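You operate a simulated robot arm through the tools that you are given. There is no shell and no other tool. Be economical: measure what you need, move in short steps, check, and stop when the job is done.

You are at the controls of a simulated robot arm. One attempt, no reset.

Task
Sift one level scoop of flour into the big yellow bowl.
Fine: tall red scoop, struck on the ledge, into the sieve; none spilt; scoop and sieve back where they stood.
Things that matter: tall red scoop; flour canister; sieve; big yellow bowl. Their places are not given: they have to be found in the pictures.

The check looks at the end state, three seconds after you hand in, the way a careful person would. Anything else that was tipped, shoved, dropped, spilled or broken makes it a failure.

Robot
A 7-joint arm with a two-finger parallel gripper, fixed in place. Base frame: the origin is at the foot of the arm, x ahead of it, y to its left, z up; the work surface is at about z = 909. Units: mm, rad, N and s.
With the tool pointing down near the work surface it reaches from about 240 to 680 mm from the base axis. Its first joint turns from -1.152 to 1.152 rad. Payload 2.4 kg.
The tool frame sits at the grasp point between the pads (the TCP): z along the fingers, y along the line on which they close. The tips reach 30 mm beyond it. The gripper opens to 94 mm. The fingers are 28 mm wide and 10 mm thick; the gripper's body (50 by 96 mm) begins 55 mm behind the TCP.
Orientation is told as [roll, pitch, yaw] about the base's x, y, z axes, in that order, counted from this pose: with the fingers straight down and closing along the base's y, the tool's x points along the base's -x, its y along +y and its z along -z.

Tools
- The arm moves only by the tool step_arm. Its argument "targets" is a list that holds one entry, the list of rows, each a list of 7 numbers: the turn, a rotation vector about the tool's x, y, z in rad, then the shift along the tool's x, y, z in mm, then the gripper command, from -1 (shut) to 1 (fully open), values between in proportion. In form: [[[rx, ry, rz, dx, dy, dz, fingers], ...]]. A call has 1 to 8 rows; each row shifts and turns the commanded pose from where the row before left it, along the tool's axes as they then stand. A row lasts 0.2 s, in which the tool goes at most 50 mm and 0.15 rad; a call with a longer step from one row to the next is refused whole, and so is a gripper value outside its range. Where a pose cannot be reached the arm comes as near as it can. A force on the tool above 70 N (or 10 N above the force at the start of the call, whichever is more), or a blocked arm, ends the call early, and 0.2 s more pass. Each finger travels about 153 mm/s and halts on what it meets, pressing with about 27 N; the grip force reading is that of the motor and also rises with nothing between the fingers. The clock runs only during rows and for 0.2 s after the last one: add rows that do not move to give the fingers time. It gives the time, the measured TCP pose, the force on the tool (base axes), the opening and the grip force at its end, in the units of the frame above (readings bear some noise), and new pictures: "show" is both (left out), scene, wrist or none.
- Cameras (640 x 400 px; columns grow to the right, rows downward): "scene" is fixed at [21.9, 461.1, 1447.5]; the picture's right is [-0.88, -0.48, 0.00], its down [-0.25, 0.47, -0.85] and it looks along [0.40, -0.74, -0.53] (base axes); focal length 282 px, centre (320, 200). "wrist" rides on the gripper at [-37, 0, -58] in the tool frame; the picture's right is [0.00, -1.00, 0.00], its down [0.97, 0.00, -0.24] and it looks along [0.24, 0.00, 0.97] (tool axes); focal length 218 px, centre (320, 200).
- probe_pixels(camera, pixels): for up to 12 pixels [column, row] of the newest picture of that camera ("zoom" is the newest enlarged one), the place [x, y, z] in the base frame of the surface seen there, good to about 3 mm. No time passes.
- zoom(camera, box): a new picture of the part [left, top, right, bottom] of that camera's present view, enlarged. No time passes.
- sign_off(): hands the job in; it is judged then, once.

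Work in short steps. Measure before you move; look again where a grasp or a placing could have gone wrong, and mend it. You have 80 turns and 150 pictures in all, those below and enlarged ones among them. Open the gripper and draw the arm clear of the work before you hand the job in, unless the task says otherwise; then end with one line.

The tools are called after ">>>" as name(argument=value, ...) on one line, values as JSON. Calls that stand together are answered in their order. step_arm: Moves the arm, as the interface text tells. Its arguments: {"type":"object","properties":{"targets":{"type":"array","items":{"type":"array","items":{"type":"array","items":{"type":"number"}}}},"show":{"type":"string","enum":["both","scene","wrist","none"]}},"required":["targets"]} The other tools are called the same way: probe_pixels (camera, pixels) gives the place of the surface under pixels of a picture; zoom (camera, box) takes an enlarged picture of a part of a camera's view; sign_off () hands the job in.

At the start:

```text
time_s: 0.0
tool_pos: [311.3, 87.3, 1307.3]
orientation: [-0.003, 0.002, 0.0]
ft_force: [-0.1, 0.4, 1.0]
width: 94.2
finger_force: 0.1
```

scene: 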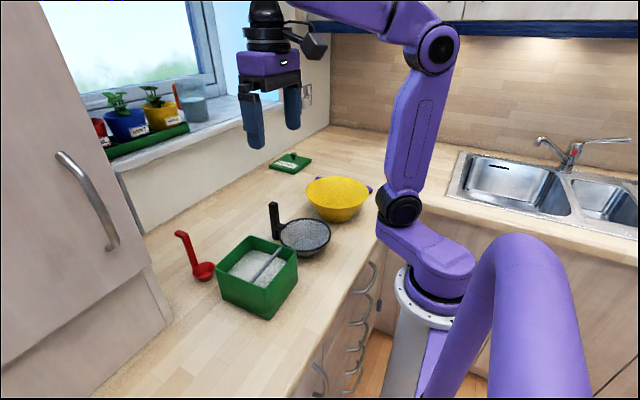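
wrist: 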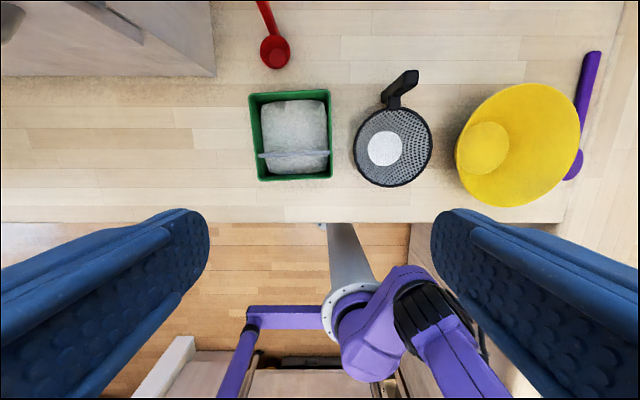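

The pictures show the red scoop near (200,262), the green canister at (257,277), the sieve at (305,235) and the yellow bowl at (338,198). I'll enlarge these for detail.

>>> zoom(camera="scene", box=[160, 190, 320, 330])

>>> zoom(camera="scene", box=[250, 140, 400, 270])

>>> zoom(camera="wrist", box=[220, 0, 460, 200])

>>> probe_pixels(camera="wrist", pixels=[[275, 52], [263, 5], [252, 95], [330, 92], [332, 178], [256, 180], [290, 120], [290, 154], [392, 148], [405, 80], [390, 100], [485, 148]])

>>> probe_pixels(camera="scene", pixels=[[204, 270], [193, 255], [182, 235], [274, 206], [277, 232], [305, 235], [268, 262], [280, 250], [254, 275], [340, 185], [310, 190], [290, 162]])

```text
2.86 times, centred on (240, 260) of scene
```

zoom: 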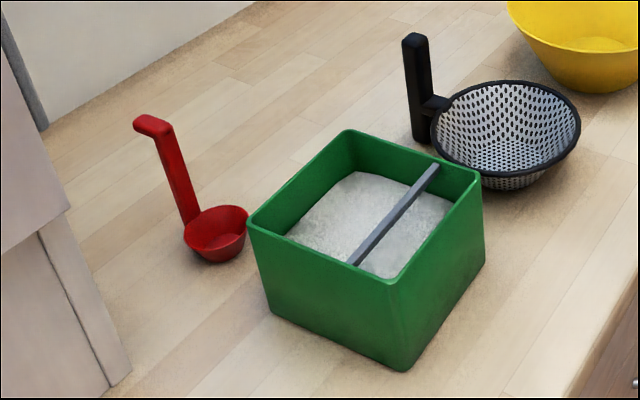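

```text
3.08 times, centred on (325, 205) of scene
```

zoom: 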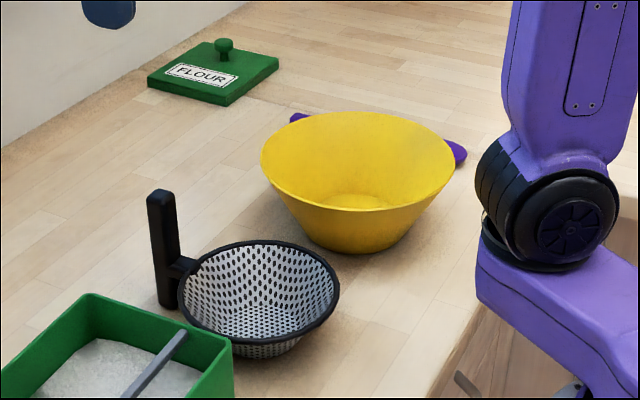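

```text
2.00 times, centred on (340, 100) of wrist
```

zoom: 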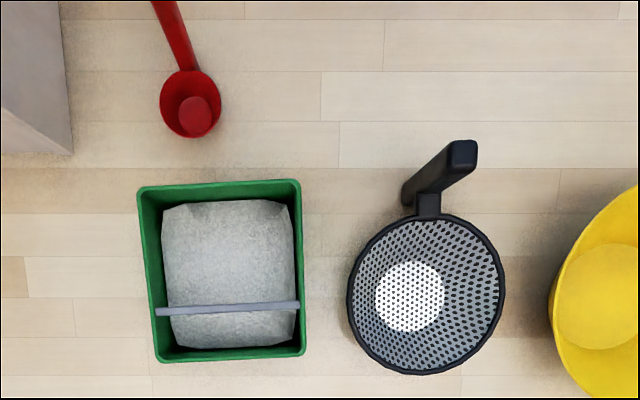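

```text
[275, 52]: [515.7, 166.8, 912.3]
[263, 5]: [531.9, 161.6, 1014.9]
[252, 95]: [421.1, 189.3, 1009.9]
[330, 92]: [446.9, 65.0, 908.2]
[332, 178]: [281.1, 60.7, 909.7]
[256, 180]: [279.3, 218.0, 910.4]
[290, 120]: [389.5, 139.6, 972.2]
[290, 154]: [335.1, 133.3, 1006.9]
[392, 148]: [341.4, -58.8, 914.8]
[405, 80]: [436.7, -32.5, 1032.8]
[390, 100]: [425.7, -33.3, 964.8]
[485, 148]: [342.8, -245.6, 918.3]
```

```text
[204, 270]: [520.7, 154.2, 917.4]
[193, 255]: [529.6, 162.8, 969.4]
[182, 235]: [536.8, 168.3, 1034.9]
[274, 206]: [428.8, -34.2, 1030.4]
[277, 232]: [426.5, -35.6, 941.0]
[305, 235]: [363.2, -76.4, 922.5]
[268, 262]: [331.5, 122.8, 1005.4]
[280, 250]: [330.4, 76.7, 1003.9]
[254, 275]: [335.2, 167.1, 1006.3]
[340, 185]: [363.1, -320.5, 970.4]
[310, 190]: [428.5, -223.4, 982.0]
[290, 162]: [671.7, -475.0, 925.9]
```

Next I'll measure the shapes of the canister, bar, sieve and scoop on the last enlarged wrist picture.

>>> probe_pixels(camera="zoom", pixels=[[143, 188], [297, 183], [302, 352], [158, 358], [220, 308], [220, 340], [228, 206], [428, 218], [353, 295], [502, 290], [420, 370], [463, 147]])

>>> probe_pixels(camera="zoom", pixels=[[190, 72], [162, 105], [218, 103], [190, 135], [195, 115], [410, 300], [425, 200], [408, 200], [180, 50], [160, 5], [227, 270], [227, 355]])

>>> zoom(camera="scene", box=[170, 225, 220, 290])

```text
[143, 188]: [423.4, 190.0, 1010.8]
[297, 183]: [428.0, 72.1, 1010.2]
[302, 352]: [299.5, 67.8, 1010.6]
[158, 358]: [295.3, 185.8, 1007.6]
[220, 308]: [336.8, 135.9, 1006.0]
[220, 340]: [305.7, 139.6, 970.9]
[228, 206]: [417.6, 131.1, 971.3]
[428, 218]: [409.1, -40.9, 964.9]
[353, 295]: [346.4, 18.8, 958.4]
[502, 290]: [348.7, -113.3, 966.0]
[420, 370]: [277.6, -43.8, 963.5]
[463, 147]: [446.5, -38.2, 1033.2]
```

```text
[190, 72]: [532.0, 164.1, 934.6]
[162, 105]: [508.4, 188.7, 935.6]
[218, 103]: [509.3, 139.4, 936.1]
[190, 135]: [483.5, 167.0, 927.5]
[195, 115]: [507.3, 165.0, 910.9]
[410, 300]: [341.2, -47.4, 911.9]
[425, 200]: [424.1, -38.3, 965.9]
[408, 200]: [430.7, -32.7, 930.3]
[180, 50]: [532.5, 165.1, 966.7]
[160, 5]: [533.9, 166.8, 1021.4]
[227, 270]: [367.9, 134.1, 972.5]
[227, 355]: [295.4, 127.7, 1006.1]
```

```text
6.15 times, centred on (195, 258) of scene
```

zoom: 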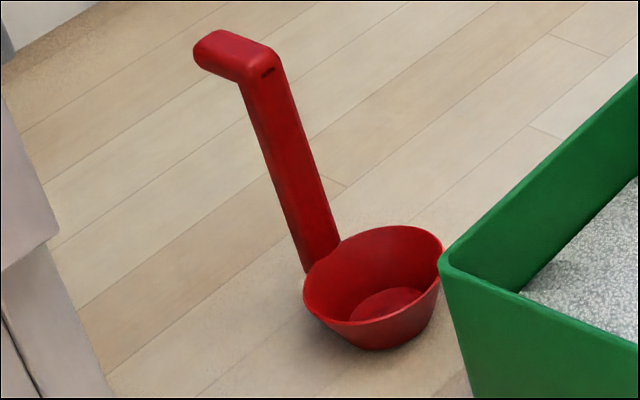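

Scoop: cup centre about (508,164), rim z 936, handle vertical at x≈533. Canister rim: x 297–428, y 68–190, z 1010, with the bar at x≈337. I'll move above the canister for a closer look at it.

>>> step_arm(targets=[[[0, 0, 0, -25, 12, 25, 1], [0, 0, 0, -25, 12, 25, 1], [0, 0, 0, -25, 12, 25, 1], [0, 0, 0, 0, 0, 20, 1], [0, 0, 0, 0, 0, 0, 1]]])

```text
time_s: 1.2
tool_pos: [385.8, 121.0, 1214.6]
orientation: [-0.001, 0.001, 0.001]
ft_force: [0.2, -0.2, -0.9]
width: 94.1
finger_force: 0.1
```

scene: 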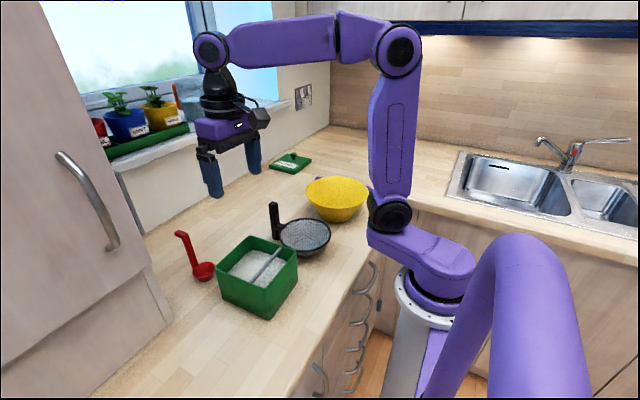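
wrist: 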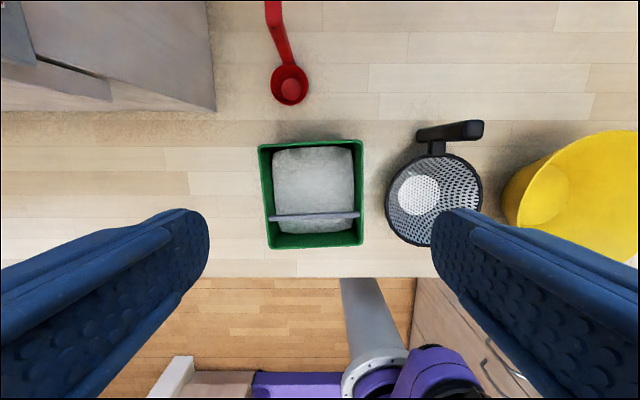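

The canister is clear at (312,195), and a cabinet corner shows near (214,108), close to the scoop. I'll enlarge and probe both.

>>> zoom(camera="wrist", box=[250, 125, 380, 255])

>>> probe_pixels(camera="wrist", pixels=[[214, 108], [205, 5], [30, 40], [100, 95], [288, 85], [285, 62], [278, 30], [273, 3], [420, 193], [440, 145], [480, 128], [420, 130]])

```text
3.08 times, centred on (315, 190) of wrist
```

zoom: 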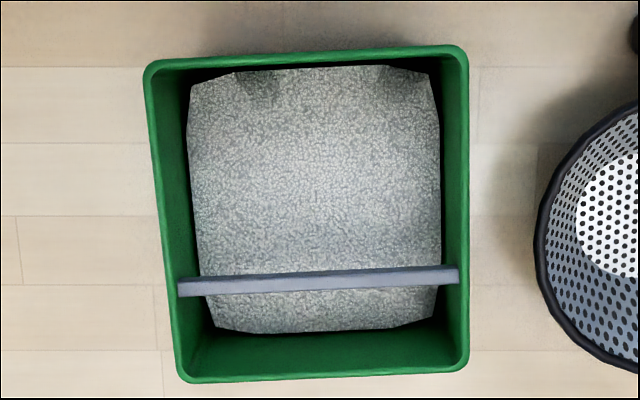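

```text
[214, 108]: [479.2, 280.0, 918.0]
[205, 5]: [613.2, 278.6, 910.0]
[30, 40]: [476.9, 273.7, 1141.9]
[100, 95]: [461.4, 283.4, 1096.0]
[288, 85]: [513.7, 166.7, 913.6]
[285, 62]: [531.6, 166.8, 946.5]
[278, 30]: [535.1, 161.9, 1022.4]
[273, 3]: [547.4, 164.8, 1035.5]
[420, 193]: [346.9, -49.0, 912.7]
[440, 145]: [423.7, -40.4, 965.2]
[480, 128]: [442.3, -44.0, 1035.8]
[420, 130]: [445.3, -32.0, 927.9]
```

I'll probe the inner edges of the canister and the bar.

>>> probe_pixels(camera="zoom", pixels=[[310, 50], [310, 60], [320, 370], [320, 376], [320, 268], [320, 278], [320, 290], [465, 200], [157, 200], [185, 285], [320, 340], [310, 72]])

>>> probe_pixels(camera="zoom", pixels=[[320, 100], [250, 150], [320, 200], [400, 200], [220, 250], [320, 310], [260, 90], [385, 90], [430, 310], [455, 278], [176, 370], [462, 360]])

```text
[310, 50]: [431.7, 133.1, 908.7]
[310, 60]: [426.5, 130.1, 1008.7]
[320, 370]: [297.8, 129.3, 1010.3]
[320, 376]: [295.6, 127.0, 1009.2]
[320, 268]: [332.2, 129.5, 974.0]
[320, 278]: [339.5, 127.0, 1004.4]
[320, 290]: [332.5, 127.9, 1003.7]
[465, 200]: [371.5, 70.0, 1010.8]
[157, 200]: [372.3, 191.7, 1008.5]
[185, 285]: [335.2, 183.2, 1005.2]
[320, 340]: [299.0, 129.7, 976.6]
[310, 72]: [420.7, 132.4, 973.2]
```

```text
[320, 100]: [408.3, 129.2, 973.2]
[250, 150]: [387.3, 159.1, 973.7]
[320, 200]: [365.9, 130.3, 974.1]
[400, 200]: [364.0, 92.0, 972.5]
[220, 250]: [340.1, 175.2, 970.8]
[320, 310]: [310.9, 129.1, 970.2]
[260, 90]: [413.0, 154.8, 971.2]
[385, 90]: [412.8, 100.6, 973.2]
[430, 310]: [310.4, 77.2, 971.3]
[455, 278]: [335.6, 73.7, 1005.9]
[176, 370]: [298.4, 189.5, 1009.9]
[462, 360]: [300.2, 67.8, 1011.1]
```

The canister interior is about x 299–424, y 72–187. The bar is at x 332–341 with its top at 1005, and the flour is at 972. I'll go above the scoop handle at (534,165) and look.

>>> step_arm(targets=[[[0, 0, 0, -37, 11, 0, 0.3], [0, 0, 0, -37, 11, 0, 0.3], [0, 0, 0, -37, 11, 0, 0.3], [0, 0, 0, -37, 11, 20, 0.3], [0, 0, 0, 0, 0, 40, 0.3], [0, 0, 0, 0, 0, 40, 0.3], [0, 0, 0, 0, 0, 0, 0.3]]])

```text
time_s: 2.8
tool_pos: [533.7, 162.4, 1113.2]
orientation: [0.0, 0.001, -0.001]
ft_force: [0.6, 0.5, 0.2]
width: 61.0
finger_force: 0.1
```

scene: 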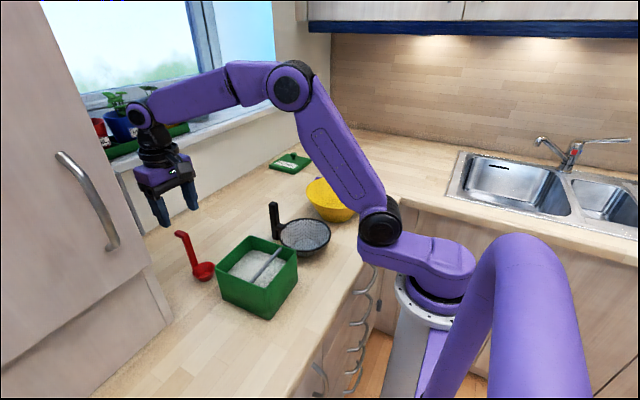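
wrist: 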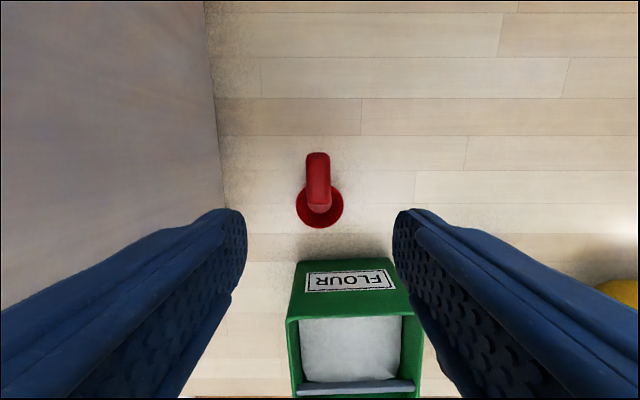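

>>> probe_pixels(camera="wrist", pixels=[[318, 156], [318, 180], [319, 205], [308, 180], [328, 180], [320, 222], [299, 205], [342, 205], [318, 170]])

>>> zoom(camera="wrist", box=[280, 140, 360, 240])

```text
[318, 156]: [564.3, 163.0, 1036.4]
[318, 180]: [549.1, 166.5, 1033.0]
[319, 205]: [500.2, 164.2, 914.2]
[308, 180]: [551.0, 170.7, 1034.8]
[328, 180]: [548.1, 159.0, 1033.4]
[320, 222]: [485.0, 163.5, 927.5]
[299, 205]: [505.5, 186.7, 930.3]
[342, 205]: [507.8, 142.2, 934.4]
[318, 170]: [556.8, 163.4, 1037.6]
```

```text
4.00 times, centred on (320, 190) of wrist
```

zoom: 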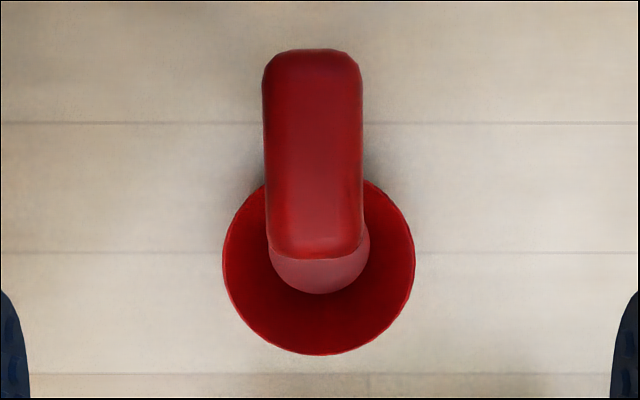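

The hook spans x 530–565, y 157–172, with its top at 1037. I'll centre on y 164.5, go down to z≈1018 and shut on it.

>>> step_arm(targets=[[[0, 0, 0, -4, 2, 30, 0.3], [0, 0, 0, 0, 0, 35, 0.3], [0, 0, 0, 0, 0, 30, 0.3], [0, 0, 0, 0, 0, 0, 0.3], [0, 0, 0, 0, 0, 0, -1], [0, 0, 0, 0, 0, 0, -1], [0, 0, 0, 0, 0, 0, -1]]])

```text
time_s: 4.4
tool_pos: [539.8, 166.6, 1016.3]
orientation: [0.0, -0.002, -0.001]
ft_force: [-0.1, 1.2, 0.3]
width: 19.3
finger_force: 26.5
```

scene: 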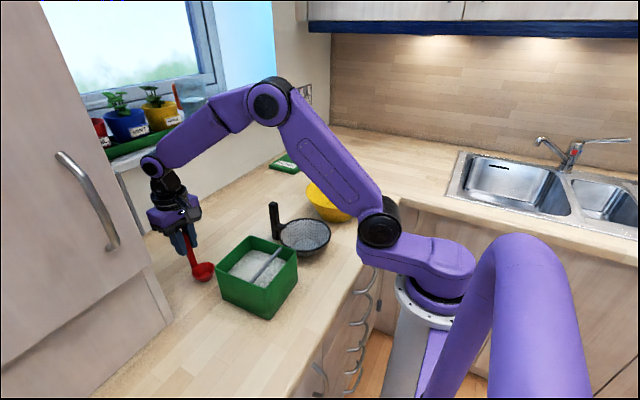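
wrist: 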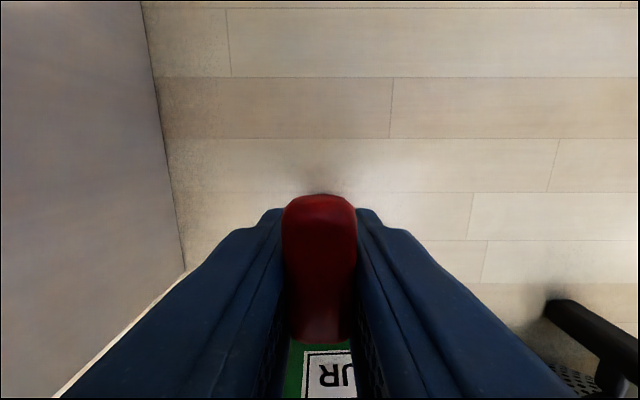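

The scoop is held (width 19.3). I'll lift it straight up and check.

>>> step_arm(targets=[[[0, 0, 0, 0, 0, -15, -1], [0, 0, 0, 0, 0, -35, -1], [0, 0, 0, 0, 0, -40, -1], [0, 0, 0, 0, 0, -40, -1], [0, 0, 0, 0, 0, -40, -1], [0, 0, 0, 25, 0, -10, -1], [0, 0, 0, 35, -5, 0, -1], [0, 0, 0, 35, -10, 0, -1]]])

>>> step_arm(targets=[[[0, 0, -0.143, 0, 0, 0, -1], [0, 0, -0.143, 0, 0, 0, -1], [0, 0, -0.143, 0, 0, 0, -1], [0, 0, -0.143, 0, 0, 0, -1], [0, 0, -0.143, 0, 0, 0, -1], [0, 0, -0.143, 0, 0, 0, -1], [0, 0, -0.143, 0, 0, 0, -1], [0, 0, -0.143, 0, 0, 0, -1]]])

```text
time_s: 6.2
tool_pos: [443.1, 152.8, 1198.7]
orientation: [0.001, 0.001, 0.0]
ft_force: [0.7, 0.3, -0.3]
width: 19.3
finger_force: 26.5
```

scene: 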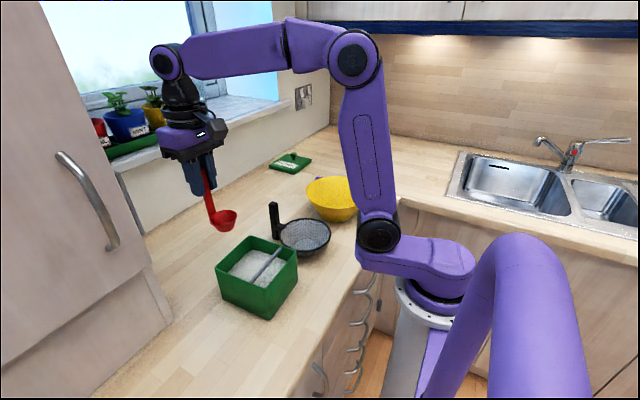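
wrist: 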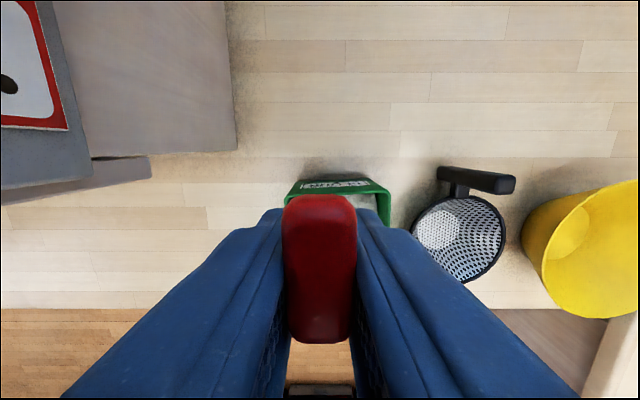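

```text
time_s: 8.0
tool_pos: [442.6, 153.3, 1198.2]
orientation: [0.0, -0.001, 1.148]
ft_force: [-0.6, -0.2, 0.3]
width: 19.3
finger_force: 26.6
```

scene: 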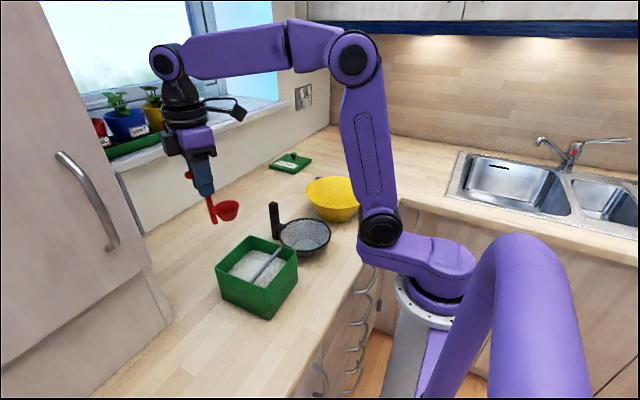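
wrist: 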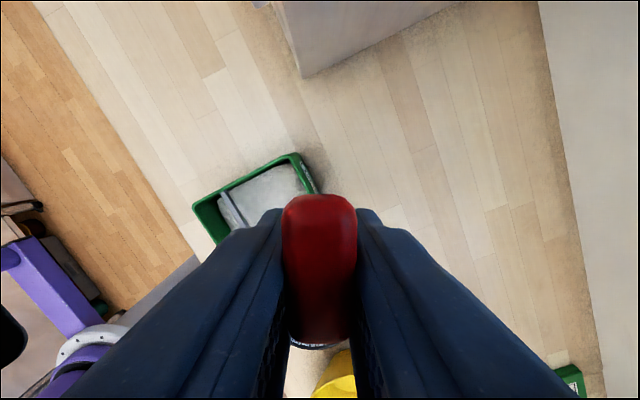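

The scoop follows well. I'll finish the yaw and carry the empty scoop toward the sieve to test the pouring pose high up.

>>> step_arm(targets=[[[0, 0, -0.143, 0, 0, 0, -1], [0, 0, -0.143, 0, 0, 0, -1], [0, 0, -0.137, 0, 0, 0, -1], [0, 0, 0, 40, 14, 0, -1], [0, 0, 0, 46, 16, 0, -1], [0, 0, 0, 46, 16, 0, -1], [0, 0, 0, 46, 16, 0, -1], [0, 0, 0, 46, 16, 0, -1]]], show="none")

>>> step_arm(targets=[[[0, 0, 0, 28, 10, 0, -1], [0, 0, 0, 27, 10, 0, -1], [0, -0.15, 0, 0, 0, 0, -1], [0, -0.15, 0, 0, 0, 0, -1], [0, -0.15, 0, 0, 0, 0, -1], [0, -0.15, 0, 0, 0, 0, -1], [0, -0.15, 0, 0, 0, 0, -1], [0, -0.15, 0, 0, 0, 0, -1]]])

```text
time_s: 9.8
tool_pos: [362.4, -71.8, 1199.1]
orientation: [0.001, 0.001, 1.567]
ft_force: [0.5, 0.7, -1.2]
width: 19.2
finger_force: 26.6
```

```text
time_s: 11.6
tool_pos: [343.5, -125.6, 1198.8]
orientation: [-0.002, -0.903, 1.568]
ft_force: [-1.1, -0.1, -0.6]
width: 19.4
finger_force: 27.5
```

scene: 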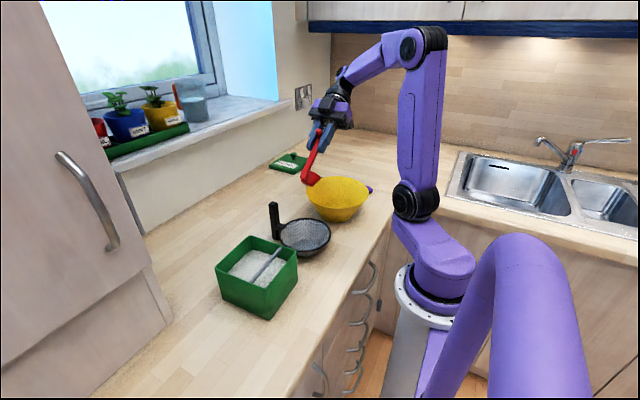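
wrist: 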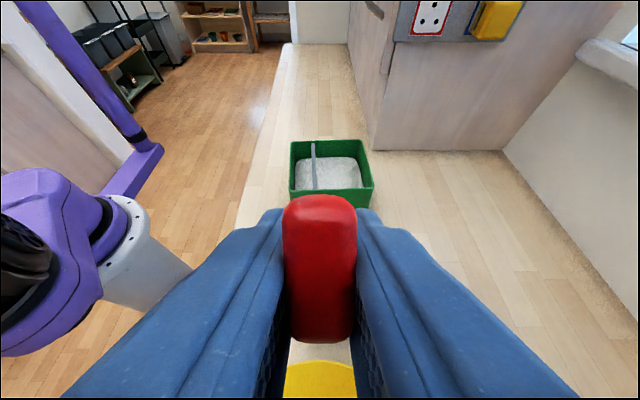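

The pose tracks so far (0.9 rad). I'll go on tilting to see whether about 110° can be reached.

>>> step_arm(targets=[[[0, -0.15, 0, 0, 0, 0, -1], [0, -0.15, 0, 0, 0, 0, -1], [0, -0.15, 0, 0, 0, 0, -1], [0, -0.15, 0, 0, 0, 0, -1], [0, -0.15, 0, 0, 0, 0, -1], [0, -0.15, 0, 0, 0, 0, -1], [0, -0.15, 0, 0, 0, 0, -1], [0, -0.1, 0, 0, 0, 0, -1]]])

```text
time_s: 13.4
tool_pos: [314.5, -82.8, 1189.4]
orientation: [3.138, -1.349, -1.581]
ft_force: [0.2, -0.2, -0.5]
width: 19.4
finger_force: 27.3
out of reach, approached as far as the arm can: row 5, 6, 7, 8
```

scene: 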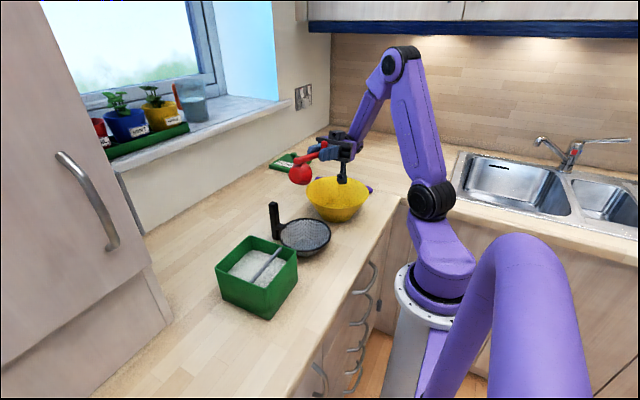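
wrist: 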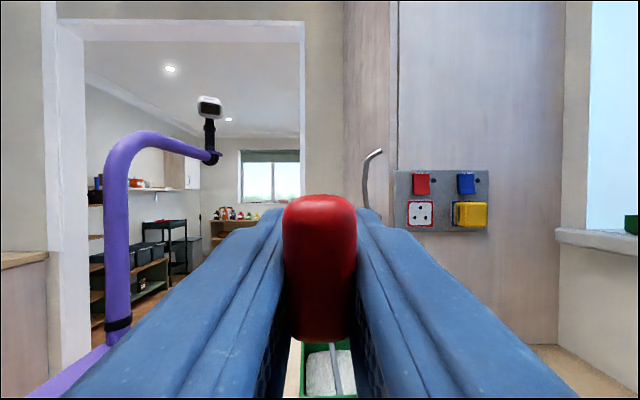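

At about 100° the arm ran out of reach at this x, and a dark part hangs below the gripper at (342,178). I'll measure it and the bowl before going lower.

>>> zoom(camera="scene", box=[270, 110, 400, 230])

>>> probe_pixels(camera="scene", pixels=[[342, 180], [342, 170], [343, 160], [302, 172], [308, 186], [366, 190], [338, 207], [325, 190], [335, 220], [300, 182]])

```text
3.33 times, centred on (335, 170) of scene
```

zoom: 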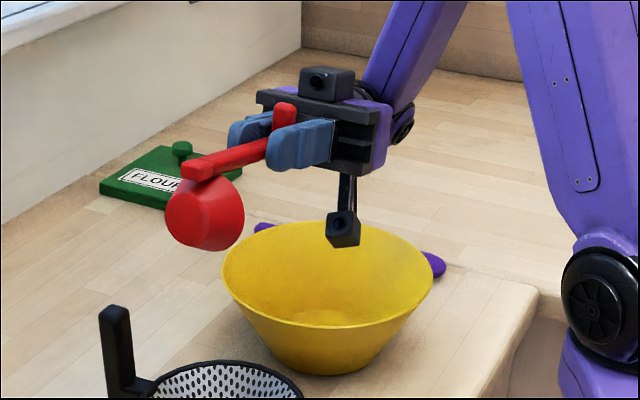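

```text
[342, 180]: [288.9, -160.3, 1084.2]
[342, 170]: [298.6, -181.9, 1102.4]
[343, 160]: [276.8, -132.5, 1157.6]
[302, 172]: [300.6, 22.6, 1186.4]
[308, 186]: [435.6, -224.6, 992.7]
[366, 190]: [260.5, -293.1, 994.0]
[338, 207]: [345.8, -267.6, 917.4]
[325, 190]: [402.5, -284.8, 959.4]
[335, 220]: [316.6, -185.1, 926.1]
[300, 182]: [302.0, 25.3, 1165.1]
```

A second camera hangs about 110 mm out on the tool's +x side, so pouring over the bowl side is tight. Pouring with the tool pointing forward (+x) over open counter looks better, so I'll undo the tilt and test that pose farther out.

>>> step_arm(targets=[[[0, 0.15, 0, 0, 0, 0, -1], [0, 0.15, 0, 0, 0, 0, -1], [0, 0.15, 0, 0, 0, 0, -1], [0, 0.15, 0, 0, 0, 0, -1], [0, 0.15, 0, 0, 0, 0, -1], [0, 0.15, 0, 0, 0, 0, -1], [0, 0.15, 0, 0, 0, 0, -1], [0, 0.15, 0, 0, 0, 0, -1]]], show="none")

>>> step_arm(targets=[[[0, 0.15, 0, 0, 0, 0, -1], [0, 0.15, 0, 0, 0, 0, -1], [0, 0.15, 0, 0, 0, 0, -1], [0, 0.15, 0, 0, 0, 0, -1], [0, 0, 0, 0, 0, 0, -1]]], show="none")

```text
time_s: 15.2
tool_pos: [314.4, -82.5, 1188.3]
orientation: [0.002, -0.587, 1.557]
ft_force: [0.4, 0.2, 0.5]
width: 19.2
finger_force: 27.0
```

```text
time_s: 16.4
tool_pos: [313.9, -82.6, 1188.7]
orientation: [0.001, 0.011, 1.557]
ft_force: [-0.6, -0.5, 0.3]
width: 19.3
finger_force: 27.3
```

The commanded pose follows what was reached. I'll move out to x≈480 and yaw back to 0.

>>> step_arm(targets=[[[0, 0, 0, -5, -41, 0, -1], [0, 0, 0, -5, -41, 0, -1], [0, 0, 0, -6, -41, 0, -1], [0, 0, 0, -6, -41, 0, -1], [0, 0, 0.145, 0, 0, 0, -1], [0, 0, 0.145, 0, 0, 0, -1], [0, 0, 0.145, 0, 0, 0, -1], [0, 0, 0.145, 0, 0, 0, -1]]], show="none")

>>> step_arm(targets=[[[0, 0, 0.145, 0, 0, 0, -1], [0, 0, 0.145, 0, 0, 0, -1], [0, 0, 0.145, 0, 0, 0, -1], [0, 0, 0.145, 0, 0, 0, -1], [0, 0, 0.145, 0, 0, 0, -1], [0, 0, 0.145, 0, 0, 0, -1], [0, 0, 0.107, 0, 0, 0, -1], [0, 0, 0, 0, 0, 40, -1]]], show="none")

>>> step_arm(targets=[[[0, -0.15, 0, 0, 0, 0, -1], [0, -0.15, 0, 0, 0, 0, -1], [0, -0.15, 0, 0, 0, 0, -1], [0, -0.15, 0, 0, 0, 0, -1], [0, -0.15, 0, 0, 0, 0, -1], [0, -0.15, 0, 0, 0, 0, -1], [0, -0.15, 0, 0, 0, 0, -1], [0, -0.15, 0, 0, 0, 0, -1]]], show="none")

>>> step_arm(targets=[[[0, -0.15, 0, 0, 0, 0, -1], [0, -0.15, 0, 0, 0, 0, -1], [0, -0.15, 0, 0, 0, 0, -1], [0, -0.15, 0, 0, 0, 0, -1], [0, -0.15, 0, 0, 0, 0, -1], [0, -0.15, 0, 0, 0, 0, -1]]])

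```text
time_s: 18.2
tool_pos: [478.9, -63.3, 1188.8]
orientation: [-0.004, 0.01, 0.976]
ft_force: [0.9, 0.3, -0.6]
width: 19.1
finger_force: 26.8
```

```text
time_s: 20.0
tool_pos: [480.7, -63.0, 1148.3]
orientation: [-0.008, 0.001, -0.001]
ft_force: [-0.8, 0.4, -1.3]
width: 19.1
finger_force: 27.7
```

```text
time_s: 21.8
tool_pos: [478.4, -64.0, 1148.5]
orientation: [-0.022, -1.199, 0.022]
ft_force: [0.4, 0.2, -0.1]
width: 19.3
finger_force: 27.3
```

```text
time_s: 23.2
tool_pos: [485.8, -62.7, 1155.0]
orientation: [-3.123, -1.045, 3.128]
ft_force: [0.1, 0.6, -0.1]
width: 19.1
finger_force: 26.8
out of reach, approached as far as the arm can: row 6
```

scene: 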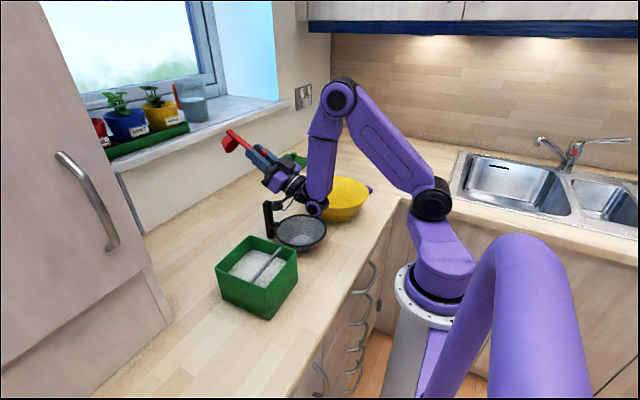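
wrist: 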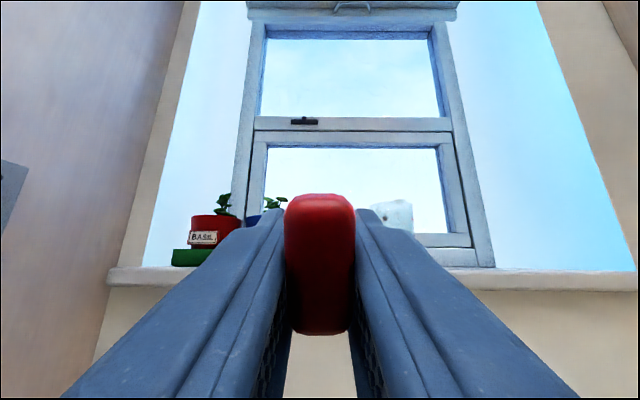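

The forward pour reaches about 120°. Plan: put the scoop back, shift the sieve about 200 mm outward, then come back for the scoop. First I'll take off the tilt.

>>> step_arm(targets=[[[0, 0.15, 0, 0, 0, 0, -1], [0, 0.15, 0, 0, 0, 0, -1], [0, 0.15, 0, 0, 0, 0, -1], [0, 0.15, 0, 0, 0, 0, -1], [0, 0.15, 0, 0, 0, 0, -1], [0, 0.15, 0, 0, 0, 0, -1], [0, 0.15, 0, 0, 0, 0, -1]]], show="none")

>>> step_arm(targets=[[[0, 0.15, 0, 0, 0, 0, -1], [0, 0.15, 0, 0, 0, 0, -1], [0, 0.15, 0, 0, 0, 0, -1], [0, 0.15, 0, 0, 0, 0, -1], [0, 0.15, 0, 0, 0, 0, -1], [0, 0.15, 0, 0, 0, 0, -1], [0, 0.146, 0, 0, 0, 0, -1]]], show="none")

```text
time_s: 24.8
tool_pos: [486.3, -62.5, 1155.3]
orientation: [-0.018, -1.046, 0.017]
ft_force: [0.2, 0.1, -1.2]
width: 19.0
finger_force: 27.0
```

```text
time_s: 26.4
tool_pos: [486.7, -61.1, 1154.2]
orientation: [-0.01, 0.0, 0.001]
ft_force: [0.3, 0.2, -1.0]
width: 19.0
finger_force: 27.5
```

I'll carry the scoop back over its place and lower it.

>>> step_arm(targets=[[[-0.01, 0, 0, -13, 45, 0, -1], [0, 0, 0, -10, 46, 0, -1], [0, 0, 0, -10, 46, 0, -1], [0, 0, 0, -10, 46, 0, -1], [0, 0, 0, -10, 45, 0, -1], [0, 0, 0, 0, 0, 40, -1], [0, 0, 0, 0, 0, 40, -1], [0, 0, 0, 0, 0, 30, -1]]])

```text
time_s: 28.2
tool_pos: [539.6, 167.6, 1045.5]
orientation: [-0.001, -0.004, 0.002]
ft_force: [0.3, -0.7, -0.7]
width: 19.1
finger_force: 26.8
```

scene: 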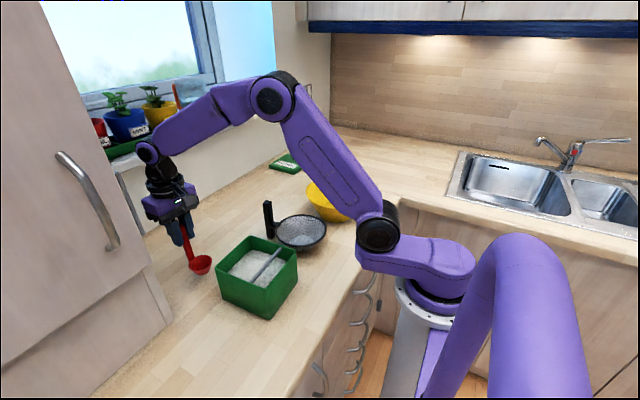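
wrist: 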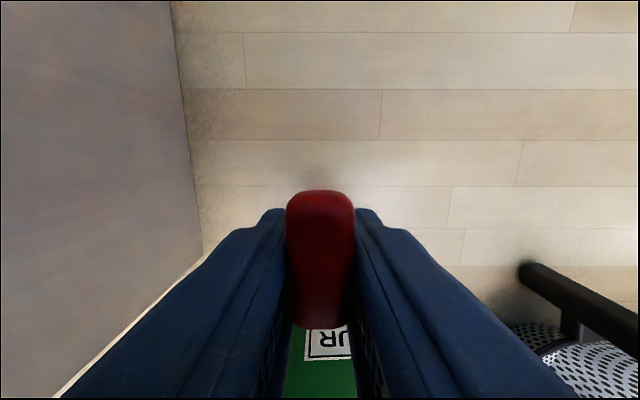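

The sieve has shifted slightly in the scene picture: its handle was at (274,206) and is now near (268,210). The wrist must have brushed it during the tilt test. I'll check closely.

>>> zoom(camera="scene", box=[150, 170, 250, 290])

>>> probe_pixels(camera="scene", pixels=[[268, 208], [271, 232], [300, 218], [326, 232], [282, 240], [303, 251], [200, 270], [191, 262], [209, 262], [317, 190]])

>>> zoom(camera="scene", box=[250, 140, 400, 270])

```text
3.33 times, centred on (200, 230) of scene
```

zoom: 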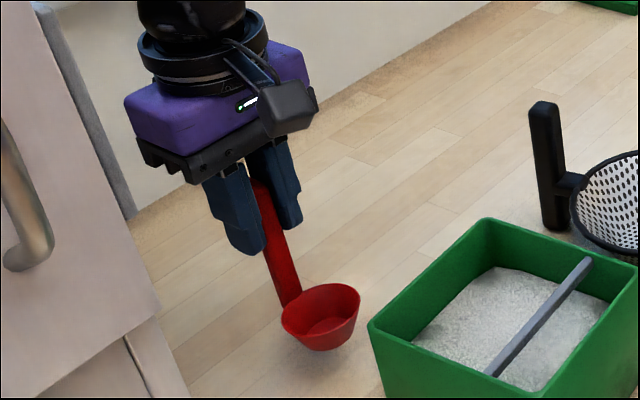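

```text
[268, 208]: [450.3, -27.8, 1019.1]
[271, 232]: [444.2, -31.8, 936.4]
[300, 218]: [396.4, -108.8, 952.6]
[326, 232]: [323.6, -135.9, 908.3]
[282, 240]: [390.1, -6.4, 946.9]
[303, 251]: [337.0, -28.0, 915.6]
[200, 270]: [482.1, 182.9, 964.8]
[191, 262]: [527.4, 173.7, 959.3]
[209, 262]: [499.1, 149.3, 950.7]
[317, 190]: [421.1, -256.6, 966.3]
```

```text
3.08 times, centred on (325, 205) of scene
```

zoom: 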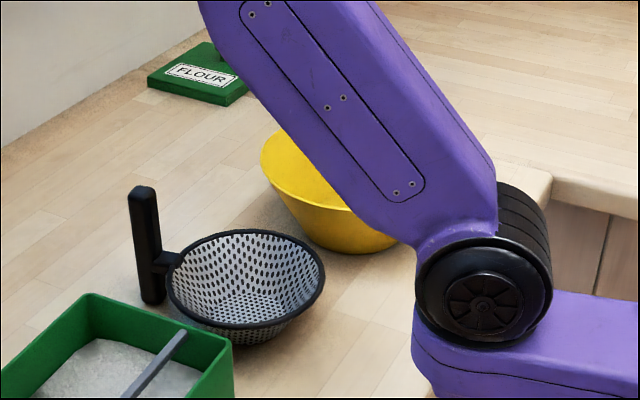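

The sieve has moved about +17 mm in x, which I'll put right on its final return, and the bowl hasn't moved. Now I'll lower the scoop to the counter and open.

>>> step_arm(targets=[[[0, 0, 0, 0, -1, 15, -1], [0, 0, 0, 0, 0, 8, -1], [0, 0, 0, 0, 0, 3, -1], [0, 0, 0, 0, 0, 0, -1]]])

```text
time_s: 29.2
tool_pos: [539.2, 167.2, 1020.2]
orientation: [0.001, -0.003, 0.002]
ft_force: [-0.5, 0.2, 12.4]
width: 19.3
finger_force: 27.2
```

scene: 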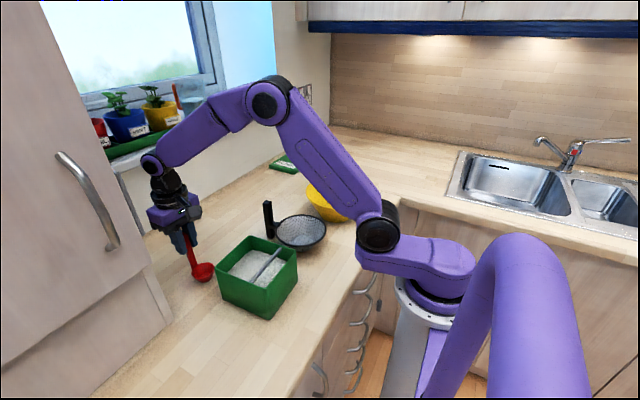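
wrist: 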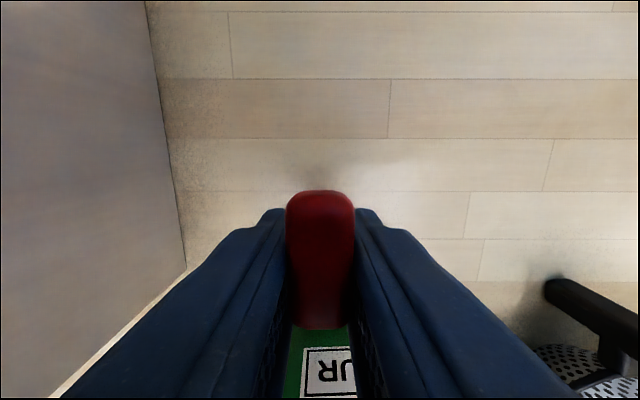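

Contact came at z 1020 with 12 N. I'll release and rise straight up.

>>> step_arm(targets=[[[0, 0, 0, 0, 0, 0, -0.2], [0, 0, 0, 0, 0, 0, 0.0], [0, 0, 0, 0, 0, -20, 0.0], [0, 0, 0, 0, 0, -40, 0.0], [0, 0, 0, 0, 0, -40, 0.0], [0, 0, 0, 0, 0, -40, 0.0]]])

>>> zoom(camera="scene", box=[170, 225, 220, 290])

```text
time_s: 30.6
tool_pos: [540.3, 161.9, 1160.5]
orientation: [0.0, -0.003, 0.001]
ft_force: [0.5, -0.3, 0.8]
width: 47.0
finger_force: 0.1
```

scene: 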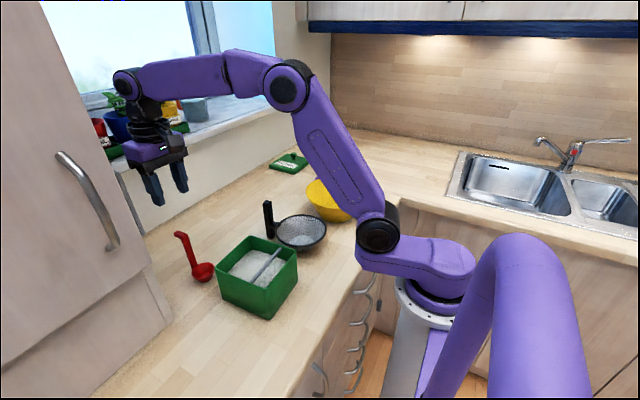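
wrist: 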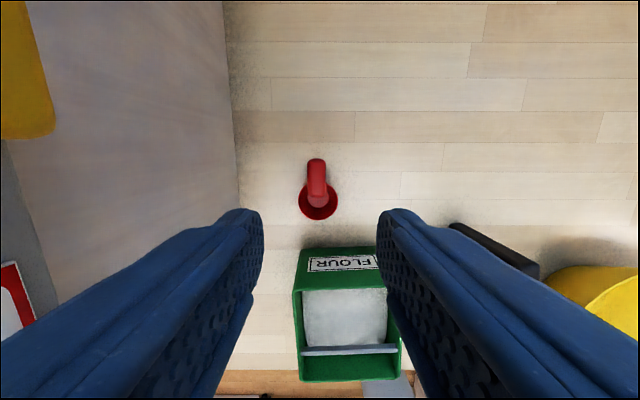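

```text
6.15 times, centred on (195, 258) of scene
```

zoom: 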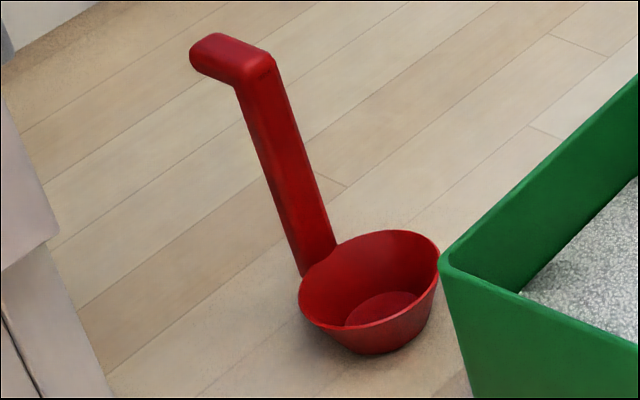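

The scoop is back in its place to within about a millimetre. Now I'll move over the sieve handle near (447,-31).

>>> step_arm(targets=[[[0, 0, 0, 18, -39, 0, 0], [0, 0, 0, 18, -39, 0, 0], [0, 0, 0, 18, -39, 0, 0], [0, 0, 0, 18, -39, 0, 0], [0, 0, 0, 18, -38, 0, 0], [0, 0, 0, 0, 0, 0, 0]]])

>>> zoom(camera="wrist", box=[230, 120, 410, 320])

```text
time_s: 32.0
tool_pos: [449.9, -28.8, 1158.0]
orientation: [0.0, -0.002, 0.002]
ft_force: [0.4, -1.4, 0.3]
width: 47.0
finger_force: 0.0
```

scene: 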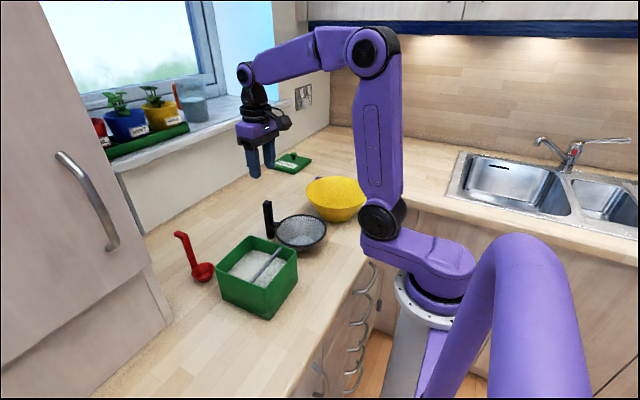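
wrist: 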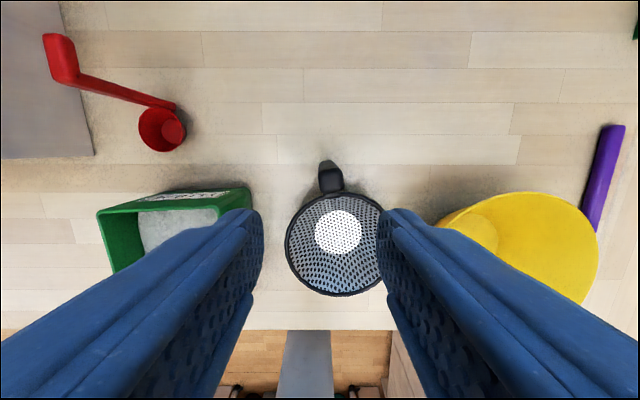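

```text
2.00 times, centred on (320, 220) of wrist
```

zoom: 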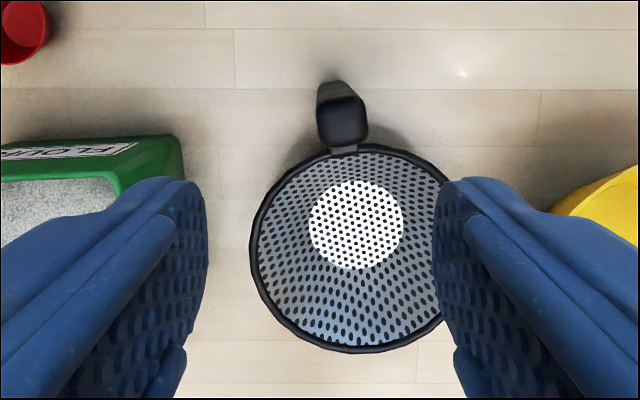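

I'll probe the sieve rim, base and handle.

>>> probe_pixels(camera="wrist", pixels=[[331, 180], [331, 171], [331, 188], [322, 180], [341, 180], [329, 162], [335, 196], [287, 245], [383, 225], [335, 293], [339, 230], [340, 192]])

>>> probe_pixels(camera="zoom", pixels=[[252, 255], [440, 245], [350, 350], [360, 225], [342, 150], [278, 180], [420, 165], [310, 220], [403, 220], [357, 182], [357, 268]])

```text
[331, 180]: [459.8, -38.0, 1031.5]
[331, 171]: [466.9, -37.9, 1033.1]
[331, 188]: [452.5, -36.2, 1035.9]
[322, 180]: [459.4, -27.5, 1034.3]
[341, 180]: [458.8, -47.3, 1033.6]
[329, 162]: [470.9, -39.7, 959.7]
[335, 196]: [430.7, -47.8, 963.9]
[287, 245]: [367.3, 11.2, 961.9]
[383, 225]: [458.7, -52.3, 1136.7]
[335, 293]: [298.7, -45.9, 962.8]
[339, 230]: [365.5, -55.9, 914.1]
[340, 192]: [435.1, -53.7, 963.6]
```

```text
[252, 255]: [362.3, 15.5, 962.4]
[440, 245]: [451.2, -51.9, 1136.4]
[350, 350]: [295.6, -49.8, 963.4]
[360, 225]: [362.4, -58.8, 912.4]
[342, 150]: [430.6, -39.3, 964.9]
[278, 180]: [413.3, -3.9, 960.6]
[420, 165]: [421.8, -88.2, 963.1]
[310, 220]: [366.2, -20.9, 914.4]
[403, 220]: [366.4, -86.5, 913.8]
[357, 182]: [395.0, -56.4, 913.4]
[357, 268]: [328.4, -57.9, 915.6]
```

Sieve now: basket centre about (363,-53), rim radius 67, handle centre (459,-38), about 20 mm square. I'll turn the gripper about -1.42 rad so it closes along the handle's radial direction, which stops the sieve sagging.

>>> step_arm(targets=[[[0, 0, 0.142, 0, 0, 0, 0], [0, 0, 0.142, 0, 0, 0, 0], [0, 0, 0.142, 0, 0, 0, 0], [0, 0, 0.142, 0, 0, 0, 0], [0, 0, 0.142, 0, 0, 0, 0], [0, 0, 0.142, 0, 0, 0, 0], [0, 0, 0.142, 0, 0, 0, 0], [0, 0, 0.142, 0, 0, 0, 0]]], show="none")

>>> step_arm(targets=[[[0, 0, 0.142, 0, 0, 0, -0.2], [0, 0, 0.142, 0, 0, 0, -0.2], [0, 0, 0, -10, 8, 0, -0.2], [0, 0, 0, 0, 0, 40, -0.2], [0, 0, 0, 0, 0, 35, -0.2], [0, 0, 0, 0, 0, 0, -0.2]]])

```text
time_s: 33.8
tool_pos: [450.4, -28.2, 1157.2]
orientation: [0.003, 0.0, -1.138]
ft_force: [0.4, -0.4, 0.2]
width: 47.0
finger_force: 0.0
```

```text
time_s: 35.2
tool_pos: [457.9, -35.9, 1082.1]
orientation: [0.001, 0.0, -1.419]
ft_force: [-0.5, 0.1, -0.8]
width: 37.5
finger_force: 0.0
```

scene: 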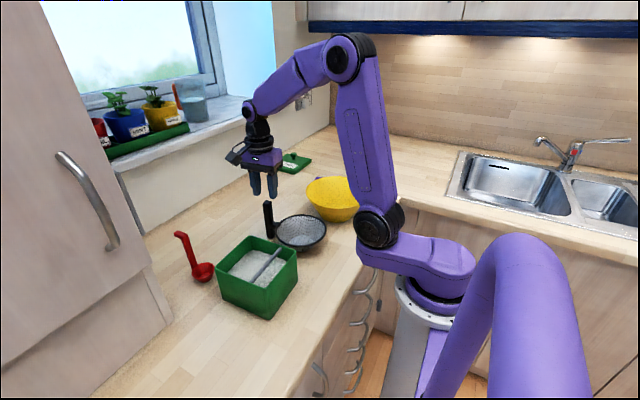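
wrist: 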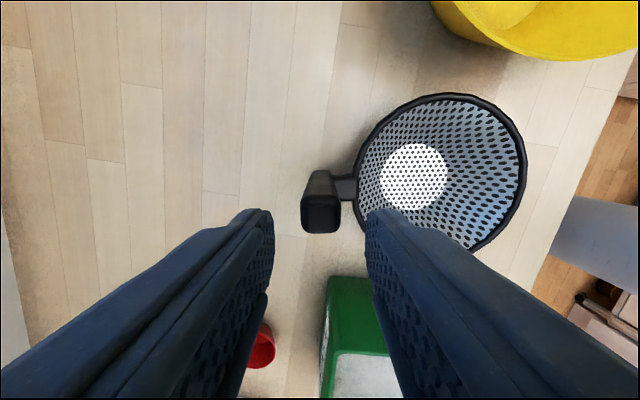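

The handle sits centred between the fingers at (320,215). I'll go down to z≈1009 and shut.

>>> step_arm(targets=[[[0, 0, 0, -2, 1, 30, -0.2], [0, 0, 0, 0, 0, 30, -0.2], [0, 0, 0, 0, 0, 13, -0.2], [0, 0, 0, 0, 0, 0, -1], [0, 0, 0, 0, 0, 0, -1], [0, 0, 0, 0, 0, 0, -1]]])

```text
time_s: 36.6
tool_pos: [460.3, -39.0, 1011.2]
orientation: [0.001, 0.001, -1.418]
ft_force: [0.9, -1.3, 6.7]
width: 25.7
finger_force: 26.8
```

scene: 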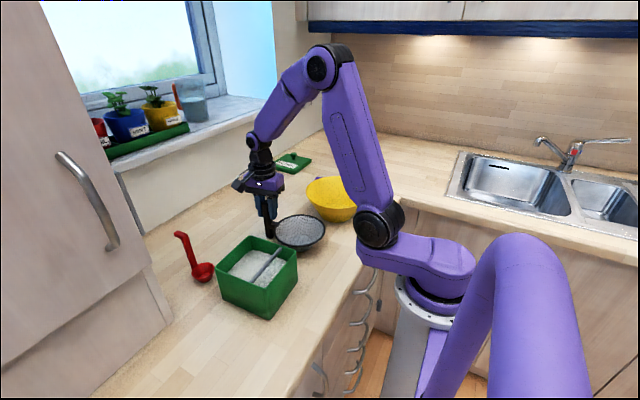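
wrist: 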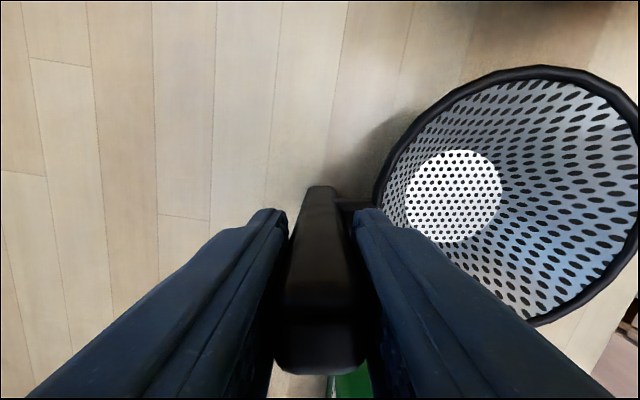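

It grips at 25.7 mm. I'll lift 25 mm and carry the sieve out about 175 mm along +x.

>>> step_arm(targets=[[[0, 0, 0, 0, 0, -10, -1], [0, 0, 0, 0, 0, -15, -1], [0, 0, 0, -4.5, 29, 0, -1], [0, 0, 0, -5.5, 36, 0, -1], [0, 0, 0, -5.5, 36, 0, -1], [0, 0, 0, -5.5, 36, 0, -1], [0, 0, 0, -5.5, 36, 0, -1], [0, 0, 0, 0, 0, 0, -1]]])

```text
time_s: 38.4
tool_pos: [634.4, -40.0, 1035.3]
orientation: [0.001, 0.001, -1.421]
ft_force: [0.3, -0.4, -0.4]
width: 25.6
finger_force: 26.4
```

scene: 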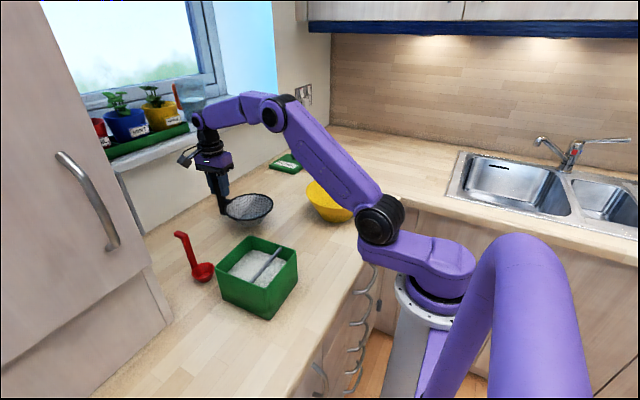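
wrist: 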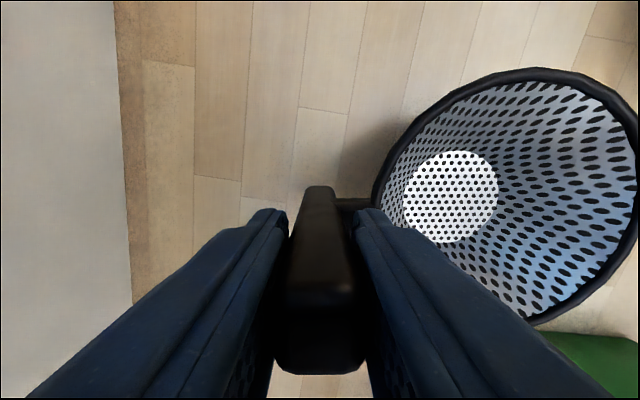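

The sieve is held steadily. I'll set it down here, let go and rise.

>>> step_arm(targets=[[[0, 0, 0, 0, 0, 15, -1], [0, 0, 0, 0, 0, 8, -1], [0, 0, 0, 0, 0, 2, -1], [0, 0, 0, 0, 0, 0, -0.5], [0, 0, 0, 0, 0, 0, -0.2], [0, 0, 0, 0, 0, -25, -0.2], [0, 0, 0, 0, 0, -40, -0.2], [0, 0, 0, 0, 0, -40, -0.2]]])

```text
time_s: 40.2
tool_pos: [634.1, -41.6, 1116.2]
orientation: [0.002, 0.0, -1.418]
ft_force: [0.1, 0.4, 0.6]
width: 37.4
finger_force: 0.0
```

scene: 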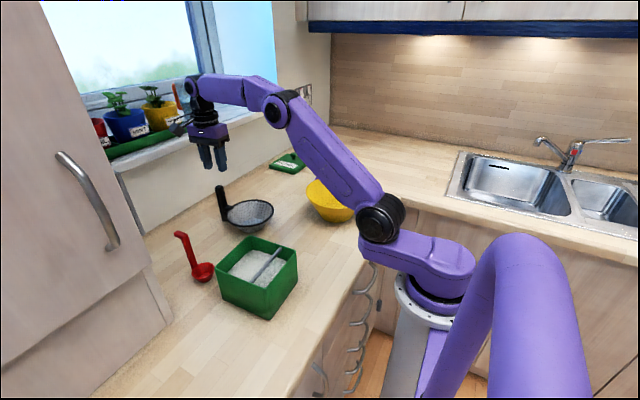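
wrist: 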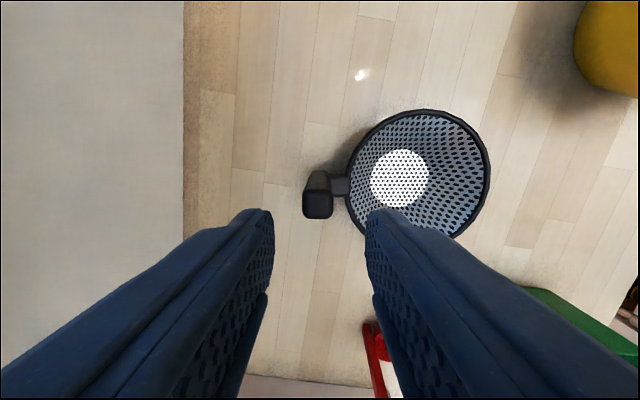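

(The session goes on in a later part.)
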